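You operate a simulated robot arm through the tools that you are given. There is no shell and no other tool. Be economical: measure what you need, move in short steps, check, and stop when the job is done.

You run a simulated robot arm. Do the job below in one go: nothing can be reset, and whatever is moved stays where it is left.

JOB
When the green lamp lights, switch off and draw the plate onto the iron rest.
Fine: it is hot, lift it by its wooden handle; shut the oven door after.
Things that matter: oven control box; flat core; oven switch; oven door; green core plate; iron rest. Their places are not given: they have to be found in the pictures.

The check looks at the end state, three seconds after you hand in, the way a careful person would. Anything else that was tipped, shoved, dropped, spilled or broken makes it a failure.

ROBOT AND FRAMES
A 7-joint arm with a two-finger parallel gripper, fixed in place. Base frame: the origin is at the foot of the arm, x ahead of it, y to its left, z up. Lengths are in m, angles in degrees, forces in N, time in s.
Its first joint turns from -66.0 to 66.0 degrees. Payload 2.5 kg.
The TCP is the grasp point between the finger pads, 0.023 m short of the fingertips. In the tool frame z runs along the fingers and y along their closing line. The gripper opens to 0.094 m. The fingers are 0.038 m wide and 0.01 m thick; the gripper's body (0.054 by 0.096 m) begins 0.039 m behind the TCP.
Orientation is that of the tool frame in the base frame, as a unit quaternion [w, x, y, z]. With the fingers straight down and closing along the base's y, the tool's x points along the base's -x, its y along +y and its z along -z.

CONTROLS
- The arm moves only by the tool step_arm. Its argument "moves" is a list of rows, each an object (a shift or turn left out is 0, a gripper value left out holds the last) with "angular": the turn, a rotation vector about the base's x, y, z in degrees, a list of three; "dp": the shift along the base's x, y, z in m, a list of three; "jaw": the finger opening in m, from 0 to 0.094. In form: [{"angular": [ax, ay, az], "dp": [x, y, z], "jaw": jaw}, ...]. A call has 1 to 10 rows; each row is the pose to reach, as a shift and turn from the pose commanded when the call began. A row lasts 0.2 s, in which the tool goes at most 0.05 m and 8.6 degrees; a call with a longer step from one row to the next is refused whole, and so is a gripper value outside its range. A pose out of reach is approached as far as the arm can. The call stops where the force on the tool passes 80 N (or 10 N more than at its start, if that is more) or the arm is blocked; 0.2 s more then pass. Each finger travels about 0.108 m/s and halts on what it meets, pressing with about 32 N; the grip force reading is that of the motor and also rises with nothing between the fingers. The clock runs only during rows and for 0.2 s after the last one: add rows that repeat a pose to give the fingers time. The reply holds the time, the measured pose of the TCP, the force on the tool along the base axes, the opening and the grip force, in the units named above and with some noise.
- Cameras (640 x 400 px; columns grow to the right, rows downward): "scene" is fixed at [0.1325, -0.4209, 0.5436]; the picture's right is [0.69, -0.72, 0.00], its down [-0.43, -0.42, -0.80] and it looks along [0.57, 0.55, -0.60] (base axes); focal length 275 px, centre (320, 200). "wrist" rides on the gripper at [-0.039, 0, -0.044] in the tool frame; the picture's right is [0.00, -1.00, 0.00], its down [0.97, 0.00, -0.24] and it looks along [0.24, 0.00, 0.97] (tool axes); focal length 218 px, centre (320, 200).
- get_image(camera): a new picture of that camera. It takes no simulated time.
- probe_pixels(camera, pixels): for up to 12 pixels [column, row] of the newest picture of that camera ("zoom" is the newest enlarged one), the place [x, y, z] in the base frame of the surface seen there, good to about 0.003 m. It takes no simulated time.
- inspect(camera, box): a new picture of the part [left, top, right, bottom] of that camera's present view, enlarged. It takes no simulated time.
- sign_off(): hands the job in; it is judged then, once.

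Keep the steps short. Do not move on a guess: measure, check each grasp and each placing, and mend mistakes. In all there are 80 turns and 46 pictures (those below and enlarged ones count). Leave the gripper open and the arm clear of the work at the hand-in unless told otherwise, and finish with a single line.

The tools are called after "Call:" as name(argument=value, ...) on one line, values as JSON. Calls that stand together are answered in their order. step_arm: Moves the arm, as the interface text tells. Its arguments: {"type":"object","properties":{"moves":{"type":"array","items":{"type":"object","properties":{"angular":{"type":"array","items":{"type":"number"}},"dp":{"type":"array","items":{"type":"number"}},"jaw":{"type":"number"}}}}},"required":["moves"]} The other tools are called the same way: get_image (camera) takes a picture; probe_pixels (camera, pixels) gives the place of the surface under pixels of a picture; inspect (camera, box) takes an enlarged picture of a part of a camera's view; sign_off () hands the job in.

At the start:

```text
clock: 0.0
eef_pos: [0.4143, 0.1075, 0.3387]
orientation: [0.0, 0.001, 1.0, 0.0]
ft_force: [0.2, 0.2, -0.3]
finger_gap: 0.0939
grasp_force: 0.1
```

scene: 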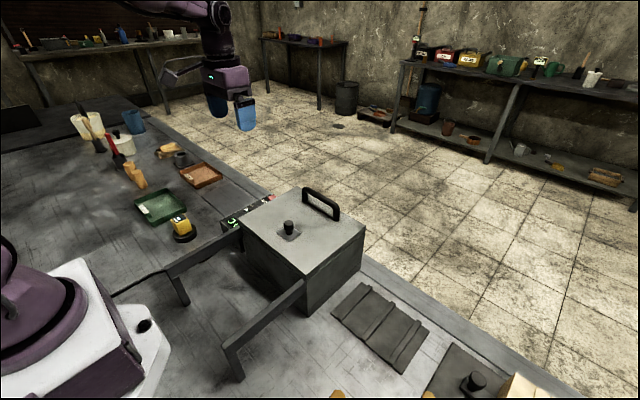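
wrist: 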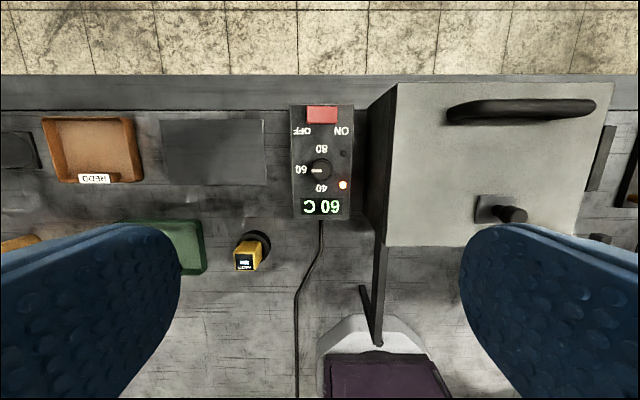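

I see a control box (wrist, around 320,160) with a lit red lamp, and a grey oven to its right. I'll enlarge both views to read the details.

Call:
inspect(camera="wrist", box=[270, 80, 430, 230])

Call:
inspect(camera="scene", box=[200, 170, 400, 300])

Call:
inspect(camera="scene", box=[320, 270, 640, 400])

Call:
inspect(camera="scene", box=[60, 90, 280, 260])

```text
2.67 times, centred on (350, 155) of wrist
```

zoom: 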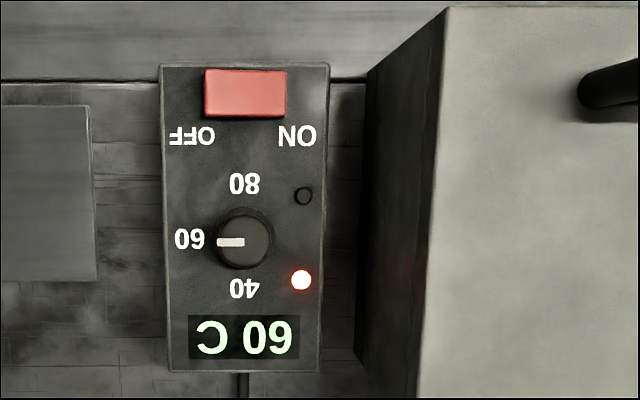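

```text
3.08 times, centred on (300, 235) of scene
```

zoom: 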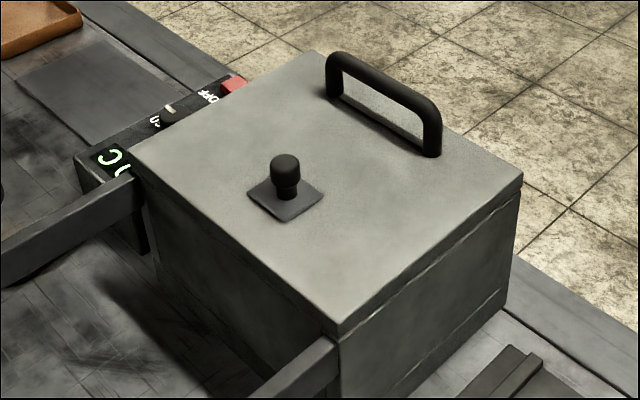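

```text
2.00 times, centred on (480, 335) of scene
```

zoom: 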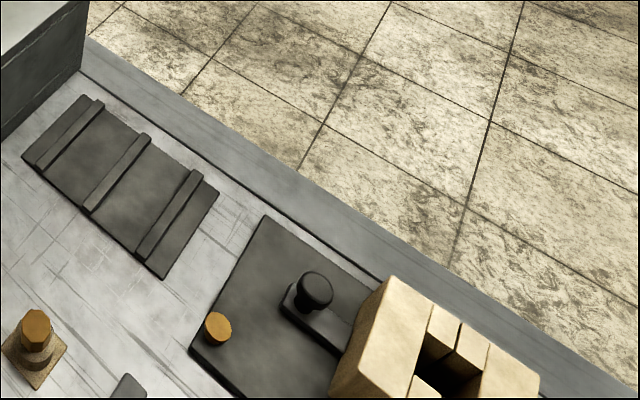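

```text
2.35 times, centred on (170, 175) of scene
```

zoom: 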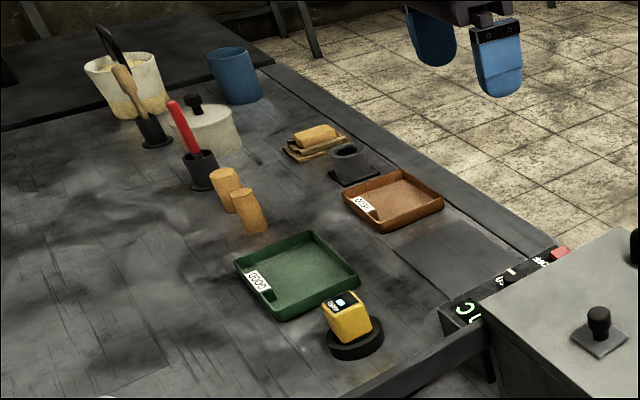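

The lamp is red for now (lower of the two lamps). I'll measure the main parts: lid corners, lid handle, knob, rails, and box.

Call:
get_image(camera="scene")

Call:
probe_pixels(camera="scene", pixels=[[243, 219], [305, 276], [365, 232], [302, 188], [289, 222], [305, 191], [336, 207], [320, 192], [225, 355], [170, 272], [240, 235], [300, 285]])

Call:
probe_pixels(camera="wrist", pixels=[[322, 115], [309, 115], [335, 115], [343, 185], [343, 154], [320, 170], [345, 213], [397, 86], [387, 244], [611, 86], [364, 110], [377, 340]])

Call:
probe_pixels(camera="scene", pixels=[[332, 318], [365, 284], [432, 333], [402, 373], [380, 325], [360, 302], [412, 350], [280, 231], [298, 230], [289, 240], [474, 380], [440, 385]])

```text
39 pictures are left
```

scene: 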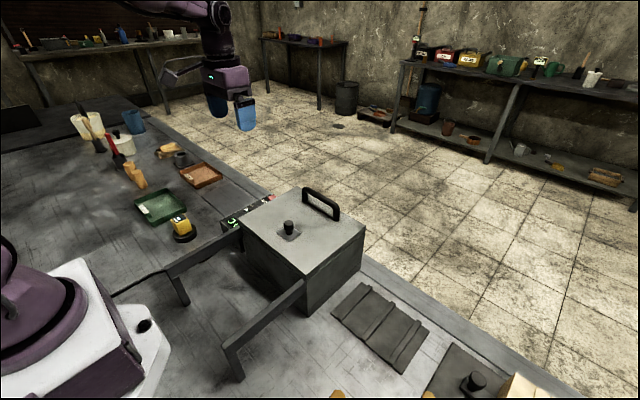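

```text
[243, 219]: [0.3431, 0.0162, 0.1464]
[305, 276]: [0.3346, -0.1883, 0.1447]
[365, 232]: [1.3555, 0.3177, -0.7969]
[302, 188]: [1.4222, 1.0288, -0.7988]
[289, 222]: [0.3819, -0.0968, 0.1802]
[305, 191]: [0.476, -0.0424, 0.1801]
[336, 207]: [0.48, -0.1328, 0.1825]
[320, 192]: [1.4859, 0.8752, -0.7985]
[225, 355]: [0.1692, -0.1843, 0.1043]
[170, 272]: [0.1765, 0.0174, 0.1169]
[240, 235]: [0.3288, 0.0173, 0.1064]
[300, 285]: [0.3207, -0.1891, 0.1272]
```

```text
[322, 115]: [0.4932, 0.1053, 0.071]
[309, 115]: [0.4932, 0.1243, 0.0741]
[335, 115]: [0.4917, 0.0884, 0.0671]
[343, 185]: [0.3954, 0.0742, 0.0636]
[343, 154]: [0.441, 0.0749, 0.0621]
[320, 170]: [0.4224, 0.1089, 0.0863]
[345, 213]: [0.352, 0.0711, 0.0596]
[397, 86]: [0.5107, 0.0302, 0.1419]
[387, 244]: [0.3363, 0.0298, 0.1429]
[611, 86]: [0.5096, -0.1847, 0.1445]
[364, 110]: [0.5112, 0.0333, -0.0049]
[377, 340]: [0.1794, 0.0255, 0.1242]
```

```text
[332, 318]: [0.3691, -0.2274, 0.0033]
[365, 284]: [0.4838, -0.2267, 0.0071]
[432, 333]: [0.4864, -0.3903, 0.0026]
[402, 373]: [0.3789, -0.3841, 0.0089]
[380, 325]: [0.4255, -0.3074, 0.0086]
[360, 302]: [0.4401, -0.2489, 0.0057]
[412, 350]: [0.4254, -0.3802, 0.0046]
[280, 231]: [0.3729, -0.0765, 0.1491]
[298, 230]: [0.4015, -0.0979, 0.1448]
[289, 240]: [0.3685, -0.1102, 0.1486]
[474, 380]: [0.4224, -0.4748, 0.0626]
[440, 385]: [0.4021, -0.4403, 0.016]
```

Surfaces probe near z≈0.005 at the rest, not 0.055, so I'll check bare table points and rail heights, and look at the lid's side seams up close.

Call:
probe_pixels(camera="scene", pixels=[[270, 350], [300, 340], [150, 310], [220, 270], [340, 360], [235, 345], [260, 327], [285, 303], [190, 262], [215, 248], [234, 235], [183, 232]])

Call:
inspect(camera="scene", box=[220, 230, 380, 330])

Call:
inspect(camera="scene", box=[140, 220, 300, 390])

```text
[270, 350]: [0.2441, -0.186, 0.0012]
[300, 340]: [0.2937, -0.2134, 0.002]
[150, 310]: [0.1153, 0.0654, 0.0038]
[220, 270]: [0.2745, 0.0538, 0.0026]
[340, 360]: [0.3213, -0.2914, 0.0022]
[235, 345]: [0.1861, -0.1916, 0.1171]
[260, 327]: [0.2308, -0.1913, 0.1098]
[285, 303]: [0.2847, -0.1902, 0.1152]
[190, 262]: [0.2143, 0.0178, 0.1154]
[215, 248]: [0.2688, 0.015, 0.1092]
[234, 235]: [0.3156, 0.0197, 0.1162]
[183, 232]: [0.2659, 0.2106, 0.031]
```

```text
4.00 times, centred on (300, 280) of scene
```

zoom: 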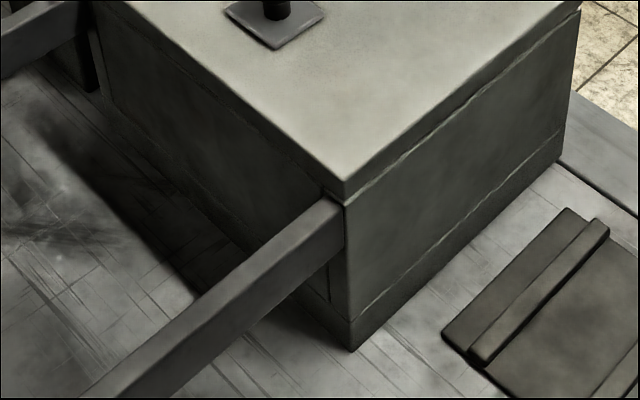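

```text
2.35 times, centred on (220, 305) of scene
```

zoom: 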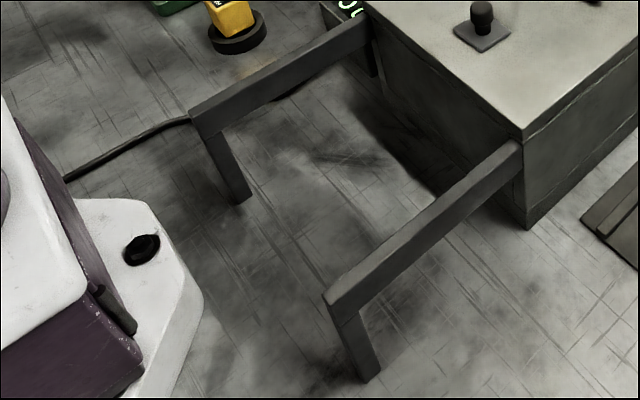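

Table probes at z≈0.002 and the rails (top ≈0.124) are level with the lid's underside, so the lid looks like a sliding door coming toward the base. I'll check the frame by probing the fingertips, then spend a little time and look at the lamp.

Call:
probe_pixels(camera="scene", pixels=[[246, 129], [247, 115], [218, 116], [215, 100], [235, 78], [245, 97]])

Call:
step_arm(moves=[{"dp": [0, 0, 0]}, {"dp": [0, 0, 0]}, {"dp": [0, 0, 0]}, {"dp": [0, 0, 0]}, {"dp": [0, 0, 0]}])

Call:
inspect(camera="wrist", box=[270, 80, 430, 230])

```text
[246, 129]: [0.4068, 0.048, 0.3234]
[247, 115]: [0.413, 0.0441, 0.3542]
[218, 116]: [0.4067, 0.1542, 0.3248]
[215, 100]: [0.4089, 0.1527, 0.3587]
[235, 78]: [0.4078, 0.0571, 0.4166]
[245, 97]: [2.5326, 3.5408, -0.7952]
```

```text
clock: 1.2
eef_pos: [0.4129, 0.1081, 0.3397]
orientation: [0.0, 0.0, 1.0, 0.001]
ft_force: [0.3, -0.3, -0.1]
finger_gap: 0.094
grasp_force: 0.1
```

```text
2.67 times, centred on (350, 155) of wrist
```

zoom: 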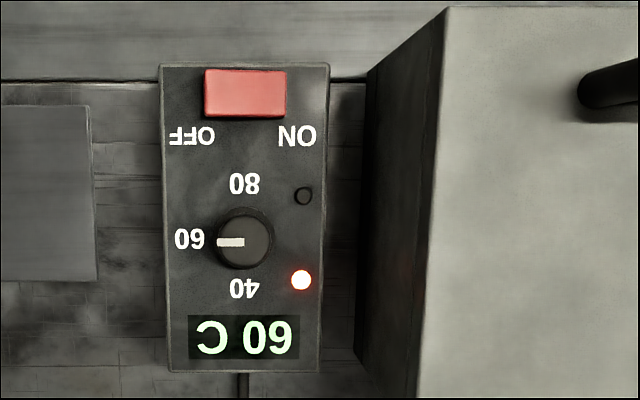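

Fingertips probe where the TCP data says they should, so the table really is at about z≈0.002. The rocker has its ON side down (z 0.067) and OFF side up (0.074). The lamp is still red, so while waiting I'll move over the rest at a safe height to look at the right-hand side.

Call:
step_arm(moves=[{"dp": [-0.01, -0.05, 0]}, {"dp": [-0.02, -0.095, 0]}, {"dp": [-0.03, -0.14, 0]}, {"dp": [-0.03, -0.19, 0]}, {"dp": [-0.03, -0.24, 0]}, {"dp": [-0.03, -0.29, 0]}, {"dp": [-0.03, -0.34, 0]}, {"dp": [-0.03, -0.34, 0]}])

Call:
get_image(camera="wrist")

```text
refused: row 1 steps farther than a row can; nothing moved
```

```text
35 pictures are left
```

wrist: 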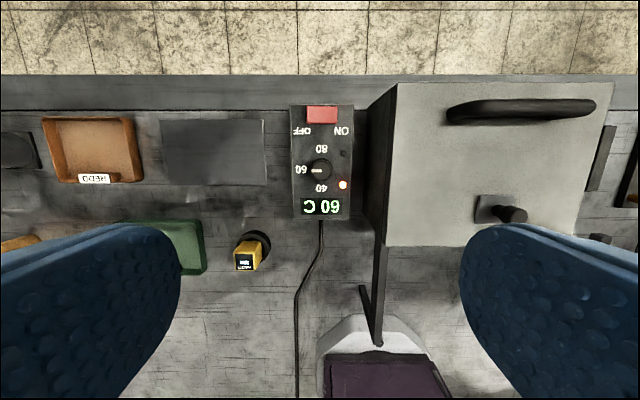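

The first row was a hair too long (0.051 m), so I'll shorten the steps.

Call:
step_arm(moves=[{"dp": [-0.01, -0.045, 0]}, {"dp": [-0.02, -0.09, 0]}, {"dp": [-0.03, -0.135, 0]}, {"dp": [-0.03, -0.18, 0]}, {"dp": [-0.03, -0.225, 0]}, {"dp": [-0.03, -0.27, 0]}, {"dp": [-0.03, -0.315, 0]}, {"dp": [-0.03, -0.34, 0]}, {"dp": [-0.03, -0.34, 0]}])

Call:
get_image(camera="wrist")

```text
clock: 3.2
eef_pos: [0.3846, -0.2294, 0.3393]
orientation: [0.0, 0.0, 1.0, -0.001]
ft_force: [-0.1, -0.6, 0.5]
finger_gap: 0.094
grasp_force: 0.1
```

```text
34 pictures are left
```

wrist: 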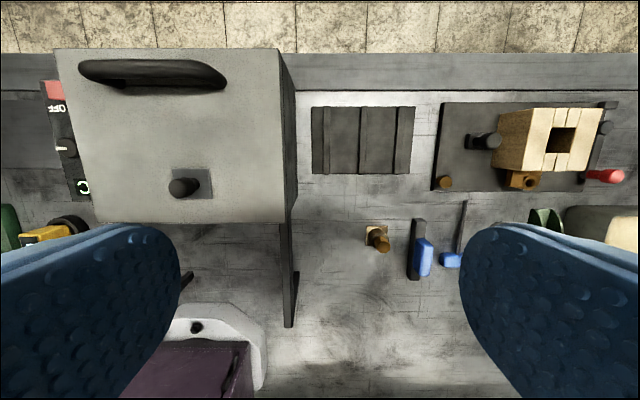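

The ribbed plate (wrist 362,140) at x≈0.37–0.485, y≈−0.39…−0.227 is the iron rest and it is clear. Next I'll go back above the switch with fingers closed, ready to press, and watch the lamp.

Call:
step_arm(moves=[{"dp": [0.012, 0.044, 0], "jaw": 0.0}, {"dp": [0.025, 0.088, 0]}, {"dp": [0.038, 0.132, 0]}, {"dp": [0.051, 0.176, 0]}, {"dp": [0.064, 0.22, 0]}, {"dp": [0.077, 0.264, 0]}, {"dp": [0.09, 0.308, 0]}, {"dp": [0.107, 0.35, 0]}, {"dp": [0.107, 0.35, -0.045]}, {"dp": [0.107, 0.35, -0.09]}])

Call:
get_image(camera="wrist")

```text
clock: 5.4
eef_pos: [0.4896, 0.119, 0.2499]
orientation: [0.0, 0.001, 1.0, 0.0]
ft_force: [-0.3, 0.1, -0.2]
finger_gap: 0.0
grasp_force: 32.3
```

```text
33 pictures are left
```

wrist: 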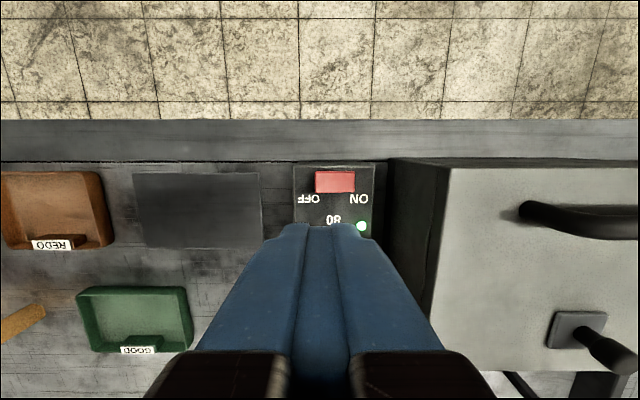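

The green lamp is lit (wrist 361,226). I'll re-measure the switch from here before pressing.

Call:
probe_pixels(camera="wrist", pixels=[[318, 182], [323, 175], [323, 188], [335, 182], [350, 182], [353, 190], [305, 185], [335, 172], [335, 192]])

Call:
inspect(camera="wrist", box=[285, 150, 385, 240])

```text
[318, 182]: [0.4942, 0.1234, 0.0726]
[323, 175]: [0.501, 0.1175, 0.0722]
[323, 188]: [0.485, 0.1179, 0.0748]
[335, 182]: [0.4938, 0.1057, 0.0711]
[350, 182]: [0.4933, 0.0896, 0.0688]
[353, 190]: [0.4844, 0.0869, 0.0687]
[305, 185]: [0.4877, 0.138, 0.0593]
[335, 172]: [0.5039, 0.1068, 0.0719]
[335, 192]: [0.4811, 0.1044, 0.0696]
```

```text
4.44 times, centred on (335, 195) of wrist
```

zoom: 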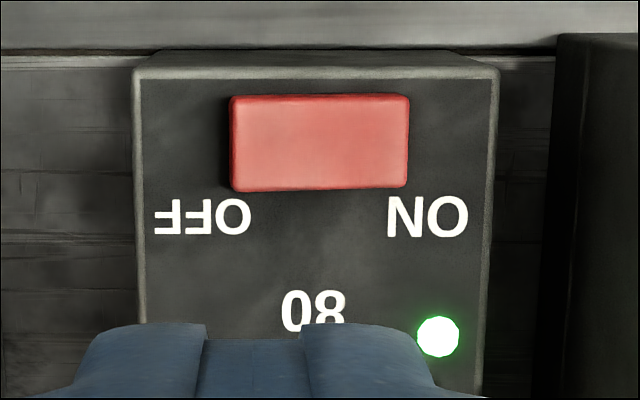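

Rocker's OFF end is at about (0.493, 0.12, 0.073). I'll go down so the tips stand just above it (TCP z ≈0.105).

Call:
step_arm(moves=[{"dp": [0.003, 0.002, -0.045]}, {"dp": [0.003, 0.002, -0.09]}, {"dp": [0.003, 0.002, -0.125]}, {"dp": [0.003, 0.002, -0.145]}, {"dp": [0.003, 0.002, -0.145]}])

Call:
step_arm(moves=[{"dp": [0, 0, -0.004]}, {"dp": [0, 0, -0.007]}, {"dp": [0, 0, -0.01]}, {"dp": [0, 0, -0.012]}, {"dp": [0, 0, -0.014]}, {"dp": [0, 0, -0.014]}])

```text
clock: 6.6
eef_pos: [0.4925, 0.1209, 0.1023]
orientation: [0.0, 0.0, 1.0, 0.001]
ft_force: [0.5, -0.2, 0.7]
finger_gap: 0.0001
grasp_force: 32.1
```

```text
clock: 8.0
eef_pos: [0.4936, 0.1213, 0.0941]
orientation: [0.001, 0.0, 1.0, 0.001]
ft_force: [-29.9, 3.8, 56.2]
finger_gap: 0.0
grasp_force: 32.1
```

It pressed with ~56 N at TCP z 0.094. I'll raise straight up and check the rocker.

Call:
step_arm(moves=[{"dp": [0, 0, 0.03]}, {"dp": [0, 0, 0.07]}, {"dp": [0, 0, 0.115]}, {"dp": [0, 0, 0.155]}, {"dp": [0, 0, 0.155]}])

Call:
inspect(camera="wrist", box=[285, 150, 385, 240])

Call:
probe_pixels(camera="zoom", pixels=[[240, 140], [400, 140], [320, 140], [440, 340]])

```text
clock: 9.2
eef_pos: [0.4936, 0.1191, 0.2451]
orientation: [0.0, 0.0, 1.0, -0.001]
ft_force: [-0.5, 0.5, 0.1]
finger_gap: 0.0002
grasp_force: 31.8
```

```text
4.44 times, centred on (335, 195) of wrist
```

zoom: 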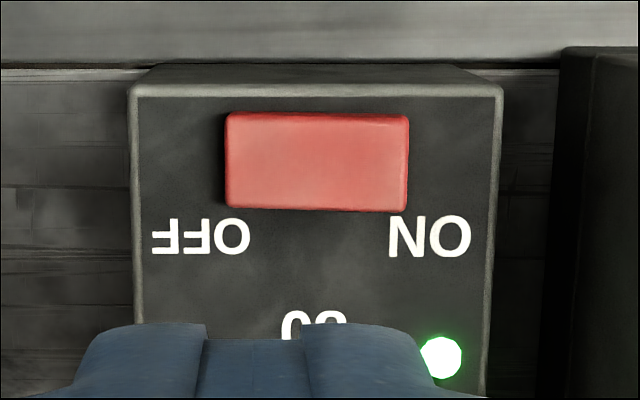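

```text
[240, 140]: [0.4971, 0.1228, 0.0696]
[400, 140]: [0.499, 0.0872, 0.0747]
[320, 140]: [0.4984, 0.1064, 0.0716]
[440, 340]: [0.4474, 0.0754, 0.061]
```

The rocker flipped: OFF end is now down (0.0696) and ON end up (0.0747); the box is in place. Next is the lid handle: I'll move above it, turning the gripper 90° so the fingers close along x across the bar.

Call:
step_arm(moves=[{"dp": [-0.002, -0.02, 0.03], "angular": [0, 0, 8.5], "jaw": 0.06}, {"dp": [-0.004, -0.04, 0.045], "angular": [0, 0, 17]}, {"dp": [-0.006, -0.06, 0.045], "angular": [0, 0, 25.5]}, {"dp": [-0.008, -0.08, 0.045], "angular": [0, 0, 34]}, {"dp": [-0.01, -0.1, 0.045], "angular": [0, 0, 42.5]}, {"dp": [-0.012, -0.12, 0.045], "angular": [0, 0, 51]}, {"dp": [-0.014, -0.15, 0.045], "angular": [0, 0, 59.5]}, {"dp": [-0.015, -0.18, 0.045], "angular": [0, 0, 68]}, {"dp": [-0.015, -0.209, 0.045], "angular": [0, 0, 76.5]}, {"dp": [-0.015, -0.209, 0.045], "angular": [0, 0, 85]}])

Call:
step_arm(moves=[{"dp": [0, 0, 0], "angular": [0, 0, 5]}, {"dp": [0, 0, 0], "angular": [0, 0, 5]}])

Call:
get_image(camera="wrist")

```text
clock: 11.4
eef_pos: [0.4787, -0.0889, 0.2893]
orientation: [0.0, -0.676, 0.737, 0.0]
ft_force: [-0.2, -0.4, 0.6]
finger_gap: 0.0599
grasp_force: 0.0
```

```text
clock: 12.0
eef_pos: [0.4784, -0.0899, 0.2895]
orientation: [0.0, 0.708, -0.706, 0.0]
ft_force: [-0.7, 1.1, 0.1]
finger_gap: 0.0601
grasp_force: 0.1
```

```text
30 pictures are left
```

wrist: 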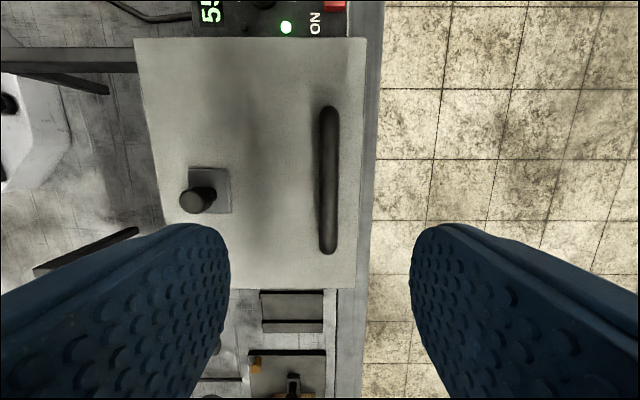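

The handle bar is seen at wrist (328,180), and the display is already cooling. I'll measure the bar's place and height.

Call:
probe_pixels(camera="wrist", pixels=[[328, 115], [328, 180], [328, 245], [322, 180], [334, 180], [200, 198], [225, 175], [300, 260], [355, 50], [142, 45], [354, 280], [345, 180]])

```text
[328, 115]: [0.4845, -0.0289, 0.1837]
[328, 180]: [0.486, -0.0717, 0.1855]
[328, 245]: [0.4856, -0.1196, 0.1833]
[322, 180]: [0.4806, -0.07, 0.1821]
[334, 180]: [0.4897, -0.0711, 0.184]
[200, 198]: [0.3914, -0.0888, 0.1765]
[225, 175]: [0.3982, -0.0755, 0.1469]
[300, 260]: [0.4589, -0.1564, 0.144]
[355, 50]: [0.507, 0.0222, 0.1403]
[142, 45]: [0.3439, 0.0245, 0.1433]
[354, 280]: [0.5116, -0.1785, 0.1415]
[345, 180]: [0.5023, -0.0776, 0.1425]
```

Bar centre is (0.485, −0.078), top z≈0.184. I'll lower over it to TCP z 0.173 (tips ≈0.150, lid at 0.144) and close.

Call:
step_arm(moves=[{"dp": [0.0065, 0.012, -0.04]}, {"dp": [0.0065, 0.012, -0.08]}, {"dp": [0.0065, 0.012, -0.105]}, {"dp": [0.0065, 0.012, -0.116]}, {"dp": [0.0065, 0.012, -0.116]}, {"dp": [0.0065, 0.012, -0.116], "jaw": 0}, {"dp": [0.0065, 0.012, -0.116]}, {"dp": [0.0065, 0.012, -0.116]}, {"dp": [0.0065, 0.012, -0.116]}])

```text
clock: 14.0
eef_pos: [0.4851, -0.0781, 0.1734]
orientation: [0.0, 0.707, -0.707, 0.0]
ft_force: [0.9, 0.2, -3.7]
finger_gap: 0.0139
grasp_force: 45.1
```

The bar is held (gap 0.0139). I'll pull gently toward the base by 2 cm to test that the door slides.

Call:
step_arm(moves=[{"dp": [-0.005, 0, 0]}, {"dp": [-0.01, 0, 0]}, {"dp": [-0.015, 0, 0]}, {"dp": [-0.02, 0, 0]}])

Call:
get_image(camera="scene")

```text
clock: 15.0
eef_pos: [0.4645, -0.0779, 0.1736]
orientation: [0.0, -0.707, 0.707, 0.001]
ft_force: [1.4, 0.1, -11.5]
finger_gap: 0.0137
grasp_force: 45.0
```

```text
29 pictures are left
```

scene: 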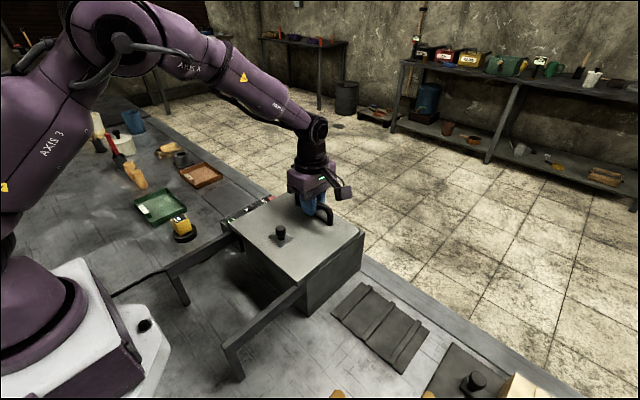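

The door slides freely on the rails. I'll keep pulling in small steps to about 16 cm total opening.

Call:
step_arm(moves=[{"dp": [-0.015, 0, 0]}, {"dp": [-0.03, 0, 0]}, {"dp": [-0.045, 0, 0]}, {"dp": [-0.06, 0, 0]}, {"dp": [-0.075, 0, 0]}, {"dp": [-0.09, 0, 0]}, {"dp": [-0.105, 0, 0]}, {"dp": [-0.12, 0, 0]}, {"dp": [-0.13, 0, 0]}, {"dp": [-0.14, 0, 0]}])

Call:
get_image(camera="scene")

Call:
get_image(camera="wrist")

```text
clock: 17.2
eef_pos: [0.3239, -0.0766, 0.1736]
orientation: [0.001, 0.707, -0.707, -0.001]
ft_force: [1.1, 12.4, -2.1]
finger_gap: 0.0138
grasp_force: 44.7
```

```text
28 pictures are left
```

scene: 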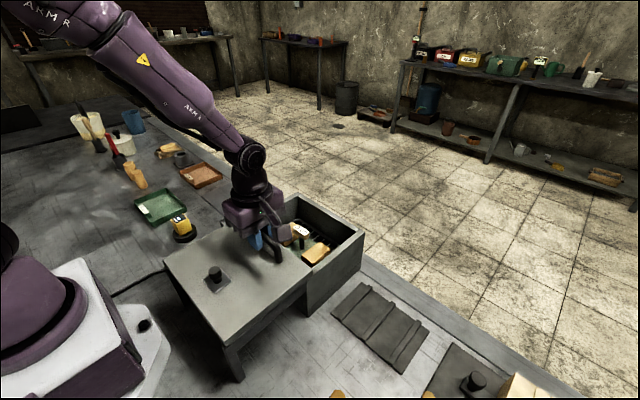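

```text
27 pictures are left
```

wrist: 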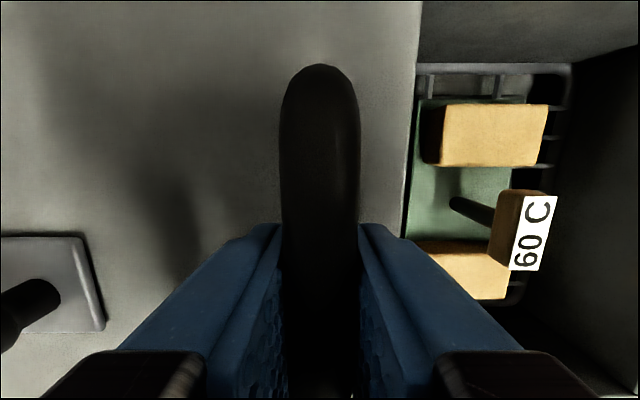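

The oven is open: a green plate on a rack, with yellow blocks on it and an upright wooden handle labelled "60 C". I'll release the lid handle, raise straight up and look in.

Call:
step_arm(moves=[{"dp": [0, 0, 0], "jaw": 0.05}, {"dp": [0, 0, 0]}, {"dp": [0, 0, 0.04]}, {"dp": [0, 0, 0.08]}, {"dp": [0.03, 0, 0.12]}, {"dp": [0.07, 0, 0.14]}, {"dp": [0.1, 0, 0.15]}, {"dp": [0.1, 0, 0.15]}])

Call:
get_image(camera="wrist")

Call:
inspect(camera="scene", box=[220, 180, 380, 290])

```text
clock: 19.0
eef_pos: [0.4255, -0.0776, 0.3241]
orientation: [0.0, 0.707, -0.707, 0.0]
ft_force: [-0.3, -0.1, 0.7]
finger_gap: 0.0501
grasp_force: 0.1
```

```text
26 pictures are left
```

wrist: 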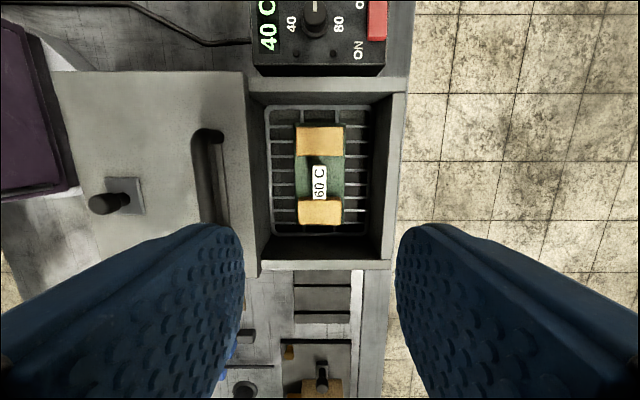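

```text
3.64 times, centred on (300, 235) of scene
```

zoom: 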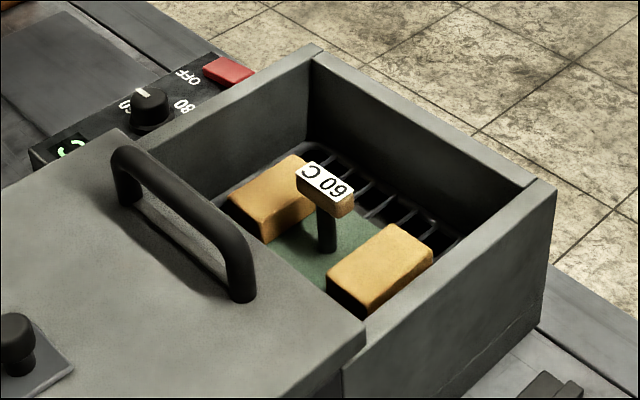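

The handle is a T: a wooden cross-bar along y on a stem, between two cores. I'll measure bar, cores, plate, and oven walls.

Call:
probe_pixels(camera="wrist", pixels=[[320, 168], [320, 182], [320, 196], [314, 182], [326, 182], [320, 140], [320, 212], [300, 182], [297, 126], [345, 126], [280, 180], [262, 180]])

Call:
probe_pixels(camera="wrist", pixels=[[392, 180], [320, 85], [320, 265], [245, 180], [297, 225], [344, 224], [340, 182], [250, 270], [380, 180], [320, 200], [382, 255]])

Call:
inspect(camera="wrist", box=[250, 80, 410, 260])

```text
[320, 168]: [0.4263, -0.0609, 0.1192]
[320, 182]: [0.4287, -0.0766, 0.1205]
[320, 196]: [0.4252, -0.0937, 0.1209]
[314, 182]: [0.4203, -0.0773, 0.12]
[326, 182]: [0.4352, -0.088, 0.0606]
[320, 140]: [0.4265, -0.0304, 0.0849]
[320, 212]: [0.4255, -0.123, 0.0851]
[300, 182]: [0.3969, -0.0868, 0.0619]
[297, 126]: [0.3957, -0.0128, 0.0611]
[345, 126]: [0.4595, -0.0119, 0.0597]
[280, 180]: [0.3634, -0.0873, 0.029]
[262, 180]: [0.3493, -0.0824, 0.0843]
```

```text
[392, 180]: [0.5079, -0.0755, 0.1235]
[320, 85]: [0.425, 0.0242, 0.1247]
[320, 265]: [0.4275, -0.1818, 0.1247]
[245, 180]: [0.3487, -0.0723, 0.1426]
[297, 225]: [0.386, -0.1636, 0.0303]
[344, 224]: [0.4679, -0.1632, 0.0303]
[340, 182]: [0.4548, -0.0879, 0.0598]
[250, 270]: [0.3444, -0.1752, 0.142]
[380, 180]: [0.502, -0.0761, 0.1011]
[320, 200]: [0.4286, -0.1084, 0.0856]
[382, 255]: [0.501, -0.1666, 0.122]
```

```text
2.22 times, centred on (330, 170) of wrist
```

zoom: 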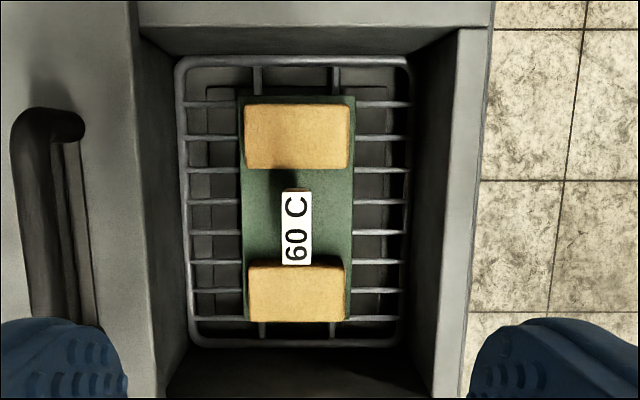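

The cross-bar spans x≈0.416–0.431, y≈−0.059…−0.097, top z 0.12; cores top at 0.085; walls at 0.125. I'll lower to TCP z 0.113 over the bar (tips 0.090) and then grip.

Call:
step_arm(moves=[{"dp": [-0.001, 0, -0.04], "jaw": 0.045}, {"dp": [-0.001, 0, -0.085]}, {"dp": [-0.001, 0, -0.13]}, {"dp": [-0.001, 0, -0.17]}, {"dp": [-0.001, 0, -0.195]}, {"dp": [-0.001, 0, -0.211]}, {"dp": [-0.001, 0, -0.211]}])

Call:
get_image(camera="wrist")

```text
clock: 20.6
eef_pos: [0.4231, -0.0771, 0.1128]
orientation: [-0.001, 0.707, -0.707, 0.0]
ft_force: [-0.1, 0.1, 0.3]
finger_gap: 0.045
grasp_force: 0.1
```

```text
23 pictures are left
```

wrist: 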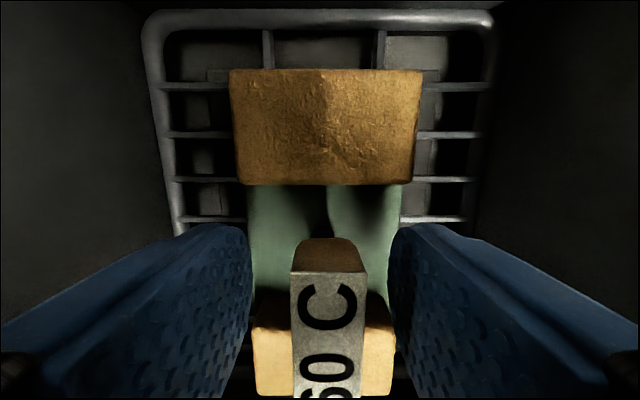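

The fingers straddle the bar, which is about 1.5 mm toward +x. I'll nudge over and close.

Call:
step_arm(moves=[{"dp": [0.0015, 0, 0]}, {"dp": [0.0015, 0, 0], "jaw": 0}, {"dp": [0.0015, 0, 0]}, {"dp": [0.0015, 0, 0]}, {"dp": [0.0015, 0, 0]}])

Call:
step_arm(moves=[{"dp": [0, 0, 0.005]}, {"dp": [0, 0, 0.01]}, {"dp": [0, 0, 0.015]}, {"dp": [0, 0, 0.02]}, {"dp": [0, 0, 0.02]}])

Call:
get_image(camera="wrist")

```text
clock: 21.8
eef_pos: [0.4248, -0.0762, 0.113]
orientation: [0.0, -0.707, 0.707, 0.0]
ft_force: [0.7, -1.1, 0.5]
finger_gap: 0.0157
grasp_force: 32.4
```

```text
clock: 23.0
eef_pos: [0.4254, -0.0769, 0.1319]
orientation: [0.0, -0.707, 0.708, 0.0]
ft_force: [0.4, -0.8, -2.9]
finger_gap: 0.0153
grasp_force: 31.9
```

```text
22 pictures are left
```

wrist: 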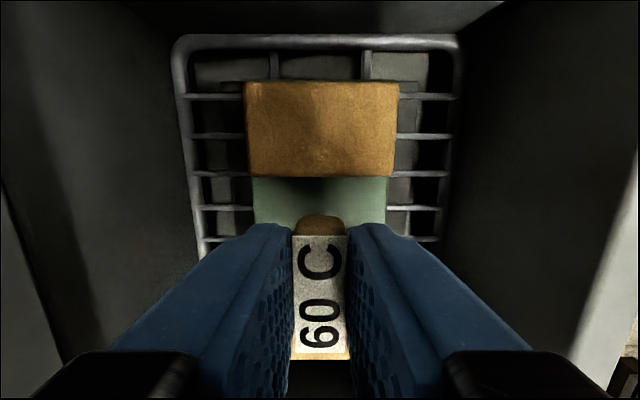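

The core and bar look smaller than before, so the handle may have slipped in the grip. I'll measure the heights.

Call:
probe_pixels(camera="wrist", pixels=[[320, 260], [320, 330], [320, 130], [300, 190], [210, 165], [320, 225]])

Call:
inspect(camera="scene", box=[220, 180, 380, 290])

```text
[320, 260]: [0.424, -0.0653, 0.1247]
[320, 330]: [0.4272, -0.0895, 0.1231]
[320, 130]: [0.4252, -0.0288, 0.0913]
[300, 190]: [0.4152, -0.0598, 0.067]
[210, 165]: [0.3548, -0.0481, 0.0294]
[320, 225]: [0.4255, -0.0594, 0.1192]
```

```text
3.64 times, centred on (300, 235) of scene
```

zoom: 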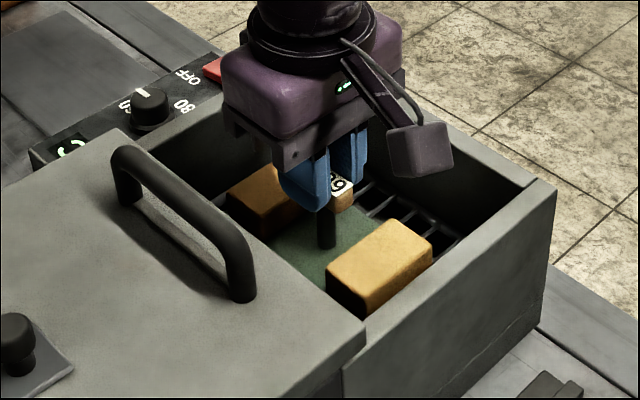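

The bar rose only ~4 mm while the hand rose 19 mm, so it slipped. I'll lower back so the plate sits on the rack, open, then regrip deeper with the bar well up the pads (TCP z 0.104, tips ≈0.081 between the cores).

Call:
step_arm(moves=[{"dp": [0, 0, -0.005]}, {"dp": [0, 0, -0.008]}, {"dp": [0, 0, -0.008], "jaw": 0.04}, {"dp": [0, 0, -0.008]}, {"dp": [0, 0, -0.02]}, {"dp": [0, 0, -0.028]}, {"dp": [0, 0, -0.028]}])

Call:
get_image(camera="wrist")

Call:
probe_pixels(camera="wrist", pixels=[[320, 330], [320, 380], [320, 120], [300, 215], [320, 250], [340, 330]])

```text
clock: 24.6
eef_pos: [0.4255, -0.0764, 0.1041]
orientation: [0.001, -0.707, 0.707, 0.0]
ft_force: [-0.9, 0.1, 0.3]
finger_gap: 0.0401
grasp_force: 0.0
```

```text
20 pictures are left
```

wrist: 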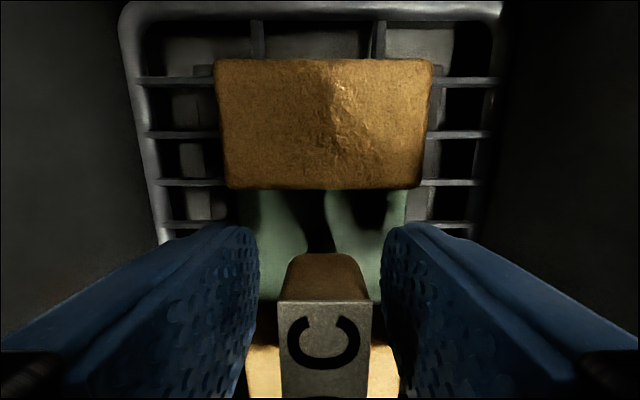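

```text
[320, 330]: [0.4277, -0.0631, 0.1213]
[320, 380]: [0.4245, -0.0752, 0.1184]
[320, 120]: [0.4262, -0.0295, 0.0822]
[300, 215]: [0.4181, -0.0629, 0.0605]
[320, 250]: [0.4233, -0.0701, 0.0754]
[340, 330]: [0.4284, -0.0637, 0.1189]
```

The plate is back on the rack, undisturbed. I'll close firmly with settling time, then lift 1 cm slowly.

Call:
step_arm(moves=[{"dp": [0, 0, 0], "jaw": 0}, {"dp": [0, 0, 0]}, {"dp": [0, 0, 0]}, {"dp": [0, 0, 0]}, {"dp": [0, 0, 0]}, {"dp": [0, 0, 0.002]}, {"dp": [0, 0, 0.004]}, {"dp": [0, 0, 0.007]}, {"dp": [0, 0, 0.01]}, {"dp": [0, 0, 0.01]}])

Call:
get_image(camera="wrist")

Call:
probe_pixels(camera="wrist", pixels=[[320, 330], [320, 380], [320, 120], [300, 215], [280, 130], [380, 130]])

```text
clock: 26.8
eef_pos: [0.4251, -0.0773, 0.1129]
orientation: [0.0, 0.708, -0.707, 0.0]
ft_force: [-0.6, 0.6, -2.1]
finger_gap: 0.0156
grasp_force: 32.2
```

```text
19 pictures are left
```

wrist: 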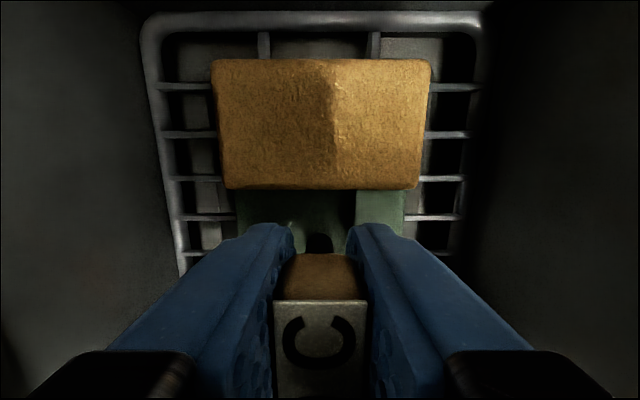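

```text
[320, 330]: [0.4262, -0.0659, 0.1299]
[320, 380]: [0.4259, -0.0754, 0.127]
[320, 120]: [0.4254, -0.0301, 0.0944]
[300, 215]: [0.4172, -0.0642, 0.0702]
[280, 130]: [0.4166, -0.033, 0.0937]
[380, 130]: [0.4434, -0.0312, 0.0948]
```

This time bar, plate and cores all rose ~1 cm with the hand. I'll lift slowly another 5 cm and re-check for slip.

Call:
step_arm(moves=[{"dp": [0, 0, 0.004]}, {"dp": [0, 0, 0.009]}, {"dp": [0, 0, 0.015]}, {"dp": [0, 0, 0.022]}, {"dp": [0, 0, 0.029]}, {"dp": [0, 0, 0.036]}, {"dp": [0, 0, 0.043]}, {"dp": [0, 0, 0.05]}, {"dp": [0, 0, 0.05]}])

Call:
get_image(camera="wrist")

Call:
probe_pixels(camera="wrist", pixels=[[320, 330], [320, 380], [320, 120], [300, 215], [240, 120], [400, 120]])

```text
clock: 28.8
eef_pos: [0.4253, -0.0767, 0.1625]
orientation: [0.0, 0.707, -0.707, 0.0]
ft_force: [-0.9, -0.6, -3.2]
finger_gap: 0.0158
grasp_force: 32.2
```

```text
18 pictures are left
```

wrist: 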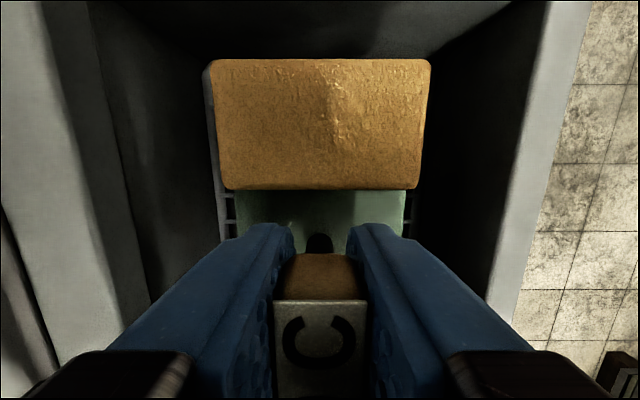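

```text
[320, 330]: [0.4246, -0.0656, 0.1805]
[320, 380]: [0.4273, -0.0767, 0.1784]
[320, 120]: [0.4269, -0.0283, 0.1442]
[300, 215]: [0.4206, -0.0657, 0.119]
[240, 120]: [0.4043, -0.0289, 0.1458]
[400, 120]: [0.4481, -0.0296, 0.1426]
```

No slip: everything rose 5 cm together and stays level. I'll lift another 6 cm to clear the 0.125 wall, and take a close look at the rest for placing.

Call:
step_arm(moves=[{"dp": [0, 0, 0.01]}, {"dp": [0, 0, 0.02]}, {"dp": [0, 0, 0.03]}, {"dp": [0, 0, 0.04]}, {"dp": [0, 0, 0.05]}, {"dp": [0, 0, 0.06]}, {"dp": [0, 0, 0.06]}])

Call:
inspect(camera="scene", box=[310, 270, 450, 390])

Call:
probe_pixels(camera="zoom", pixels=[[320, 180], [200, 150], [390, 300], [260, 120], [460, 340], [130, 170], [330, 360], [230, 60], [210, 270], [400, 120], [300, 230], [560, 230]])

```text
clock: 30.4
eef_pos: [0.4266, -0.0786, 0.2248]
orientation: [0.0, 0.707, -0.707, 0.0]
ft_force: [-0.2, -0.1, -2.4]
finger_gap: 0.0157
grasp_force: 32.1
```

```text
3.33 times, centred on (380, 330) of scene
```

zoom: 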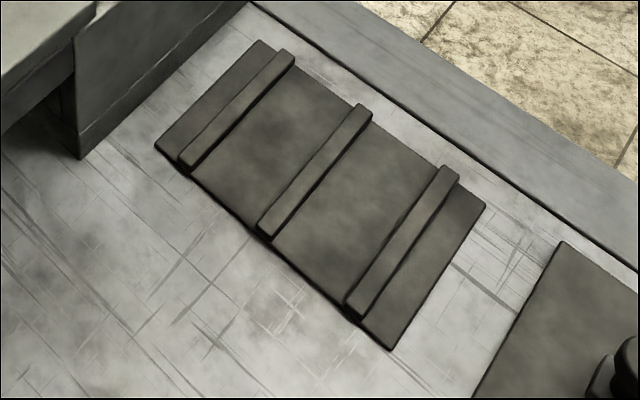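

```text
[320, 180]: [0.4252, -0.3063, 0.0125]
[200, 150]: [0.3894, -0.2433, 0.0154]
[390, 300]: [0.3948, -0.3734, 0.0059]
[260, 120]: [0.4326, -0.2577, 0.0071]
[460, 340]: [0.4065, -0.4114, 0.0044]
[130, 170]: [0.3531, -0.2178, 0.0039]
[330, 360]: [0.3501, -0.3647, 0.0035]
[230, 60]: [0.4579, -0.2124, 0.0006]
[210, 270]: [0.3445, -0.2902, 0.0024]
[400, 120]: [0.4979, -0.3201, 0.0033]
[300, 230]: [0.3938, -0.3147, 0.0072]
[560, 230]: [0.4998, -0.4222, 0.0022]
```

The rest's ribs are at y≈−0.243, −0.306, −0.366 with tops ≈0.014; rest centre (0.427, −0.306). Now a side view of the carried plate to see its underside.

Call:
inspect(camera="scene", box=[230, 140, 370, 250])

Call:
probe_pixels(camera="zoom", pixels=[[300, 245], [200, 200], [340, 260], [300, 265], [270, 225], [380, 240]])

```text
3.64 times, centred on (300, 195) of scene
```

zoom: 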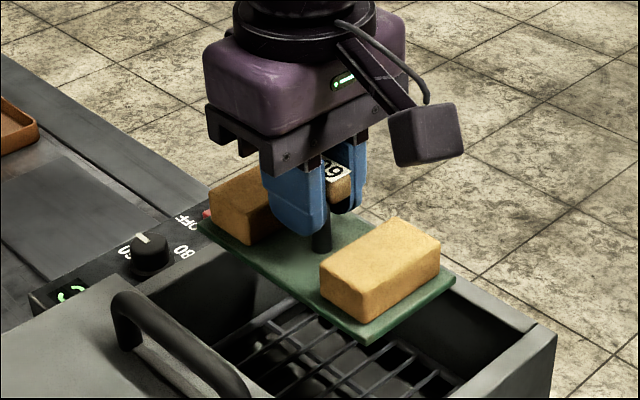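

```text
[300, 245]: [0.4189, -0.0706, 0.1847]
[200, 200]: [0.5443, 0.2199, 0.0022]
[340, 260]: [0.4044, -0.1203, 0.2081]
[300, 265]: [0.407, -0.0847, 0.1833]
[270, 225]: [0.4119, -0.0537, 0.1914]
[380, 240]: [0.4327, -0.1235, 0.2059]
```

The plate is thin (~6 mm), level, with underside ≈ TCP−0.049. I'll carry it smoothly at this height over the rest.

Call:
step_arm(moves=[{"dp": [0, -0.012, 0.005]}, {"dp": [0, -0.036, 0.01]}, {"dp": [0, -0.062, 0.01]}, {"dp": [0, -0.09, 0.01]}, {"dp": [0, -0.118, 0.01]}, {"dp": [0, -0.146, 0.01]}, {"dp": [0, -0.174, 0.01]}, {"dp": [-0.001, -0.2, 0.01]}, {"dp": [-0.001, -0.22, 0.01]}, {"dp": [-0.001, -0.228, 0.01]}])

Call:
get_image(camera="scene")

```text
clock: 32.6
eef_pos: [0.4237, -0.3053, 0.2336]
orientation: [0.0, -0.707, 0.707, 0.0]
ft_force: [0.1, 0.5, -3.2]
finger_gap: 0.0158
grasp_force: 31.5
```

```text
15 pictures are left
```

scene: 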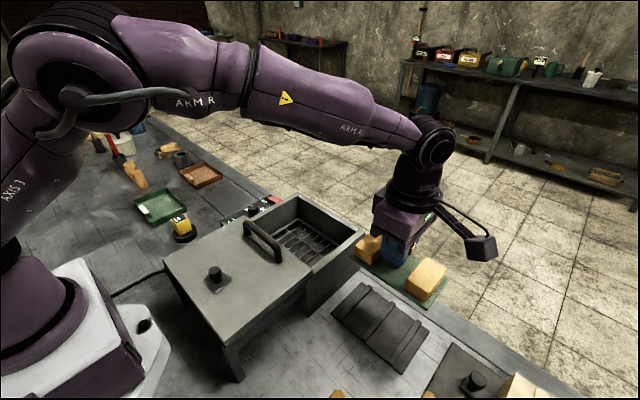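

Above the rest. A sensor box hangs off the −y side of the hand, so before lowering I'll check its place against the neighbouring items (knob plate and wooden block at lower right).

Call:
probe_pixels(camera="scene", pixels=[[482, 248], [482, 258], [470, 240], [495, 258], [474, 378], [515, 385], [445, 378], [430, 275], [415, 300], [365, 262]])

Call:
get_image(camera="wrist")

```text
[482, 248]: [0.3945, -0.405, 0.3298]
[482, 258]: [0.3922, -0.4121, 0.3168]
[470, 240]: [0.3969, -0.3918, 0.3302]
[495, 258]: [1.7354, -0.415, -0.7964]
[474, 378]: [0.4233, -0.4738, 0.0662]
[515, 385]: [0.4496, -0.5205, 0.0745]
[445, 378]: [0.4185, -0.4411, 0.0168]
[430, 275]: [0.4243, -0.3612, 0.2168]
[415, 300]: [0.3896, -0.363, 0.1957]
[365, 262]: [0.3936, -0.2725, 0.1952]
```

```text
14 pictures are left
```

wrist: 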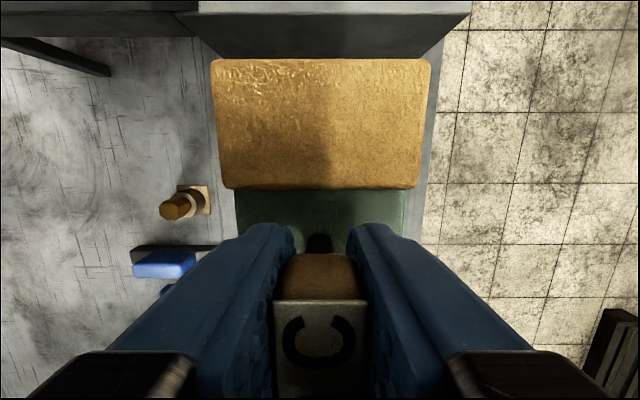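

The box hangs 8 cm above the TCP, so it will pass well above the neighbours (≤0.075). I'll lower straight down to about 1 cm above the ribs.

Call:
step_arm(moves=[{"dp": [0.001, -0.001, -0.02]}, {"dp": [0.001, -0.001, -0.045]}, {"dp": [0.001, -0.001, -0.07]}, {"dp": [0.001, -0.001, -0.095]}, {"dp": [0.001, -0.001, -0.12]}, {"dp": [0.001, -0.001, -0.14]}, {"dp": [0.001, -0.001, -0.153]}, {"dp": [0.001, -0.001, -0.158]}, {"dp": [0.001, -0.001, -0.158]}])

Call:
inspect(camera="scene", box=[310, 250, 470, 390])

Call:
probe_pixels(camera="zoom", pixels=[[320, 330], [200, 230], [400, 330], [150, 180], [330, 290]])

```text
clock: 34.6
eef_pos: [0.426, -0.3063, 0.0777]
orientation: [0.0, 0.707, -0.707, 0.0]
ft_force: [-0.7, 0.4, -2.9]
finger_gap: 0.0157
grasp_force: 31.7
```

```text
2.86 times, centred on (390, 320) of scene
```

zoom: 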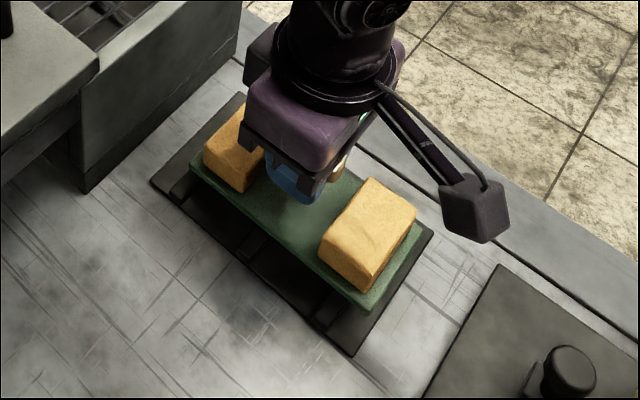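

```text
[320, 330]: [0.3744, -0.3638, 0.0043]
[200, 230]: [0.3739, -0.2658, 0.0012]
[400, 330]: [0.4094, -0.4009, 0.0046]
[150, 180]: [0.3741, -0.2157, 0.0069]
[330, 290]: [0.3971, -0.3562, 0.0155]
```

The plate is centred over the rest. I'll lower in 2 mm steps until contact shows in the force.

Call:
step_arm(moves=[{"dp": [0, 0, -0.003]}, {"dp": [0, 0, -0.006]}, {"dp": [0, 0, -0.008]}, {"dp": [0, 0, -0.01]}, {"dp": [0, 0, -0.011]}, {"dp": [0, 0, -0.011]}])

```text
clock: 36.0
eef_pos: [0.4251, -0.3068, 0.0666]
orientation: [0.001, -0.707, 0.707, 0.001]
ft_force: [0.3, -0.4, -3.7]
finger_gap: 0.0156
grasp_force: 31.7
```

No contact yet (−3.7 N is still the load). A few more millimetres.

Call:
step_arm(moves=[{"dp": [0, 0, -0.001]}, {"dp": [0, 0, -0.002]}, {"dp": [0, 0, -0.003]}, {"dp": [0, 0, -0.003]}])

```text
clock: 37.0
eef_pos: [0.4257, -0.3064, 0.0627]
orientation: [0.0, 0.707, -0.707, 0.0]
ft_force: [0.7, -0.2, -2.6]
finger_gap: 0.0158
grasp_force: 32.2
```

Call:
step_arm(moves=[{"dp": [0, 0, -0.001]}, {"dp": [0, 0, -0.002]}, {"dp": [0, 0, -0.003]}, {"dp": [0, 0, -0.003]}])

Call:
inspect(camera="scene", box=[330, 270, 430, 380])

```text
clock: 38.0
eef_pos: [0.4268, -0.3066, 0.0602]
orientation: [0.0, 0.707, -0.707, 0.001]
ft_force: [-10.2, 5.4, 25.3]
finger_gap: 0.0158
grasp_force: 31.8
```

```text
3.64 times, centred on (380, 325) of scene
```

zoom: 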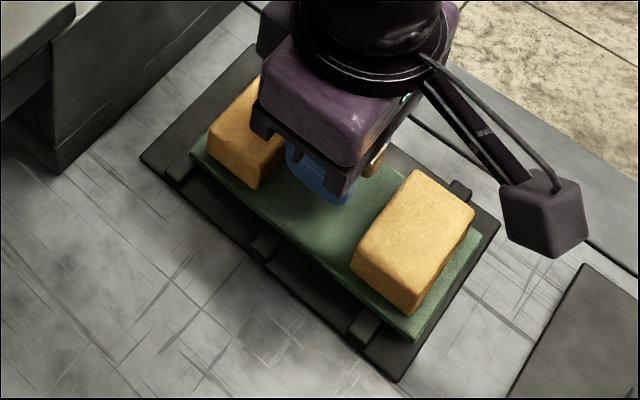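

Contact: +25 N, the plate sits on all three ribs. I'll ease 1 mm up, open just enough, and rise straight.

Call:
step_arm(moves=[{"dp": [0, 0, 0.0015]}, {"dp": [0, 0, 0.0015], "jaw": 0.04}, {"dp": [0, 0, 0.0015]}, {"dp": [0, 0, 0.0015]}, {"dp": [0, 0, 0.03]}, {"dp": [0, 0, 0.07]}, {"dp": [0, 0, 0.115]}, {"dp": [0, 0, 0.16]}, {"dp": [0, 0, 0.2]}, {"dp": [0, 0, 0.2]}])

Call:
get_image(camera="wrist")

```text
clock: 40.2
eef_pos: [0.4258, -0.3068, 0.2594]
orientation: [-0.001, -0.707, 0.707, 0.0]
ft_force: [0.2, -1.1, -0.3]
finger_gap: 0.0399
grasp_force: 0.0
```

```text
11 pictures are left
```

wrist: 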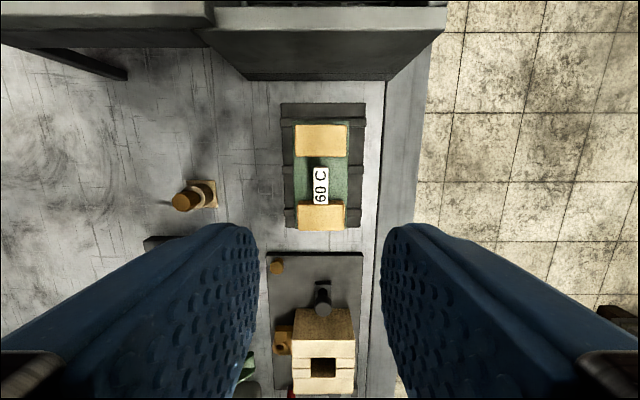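

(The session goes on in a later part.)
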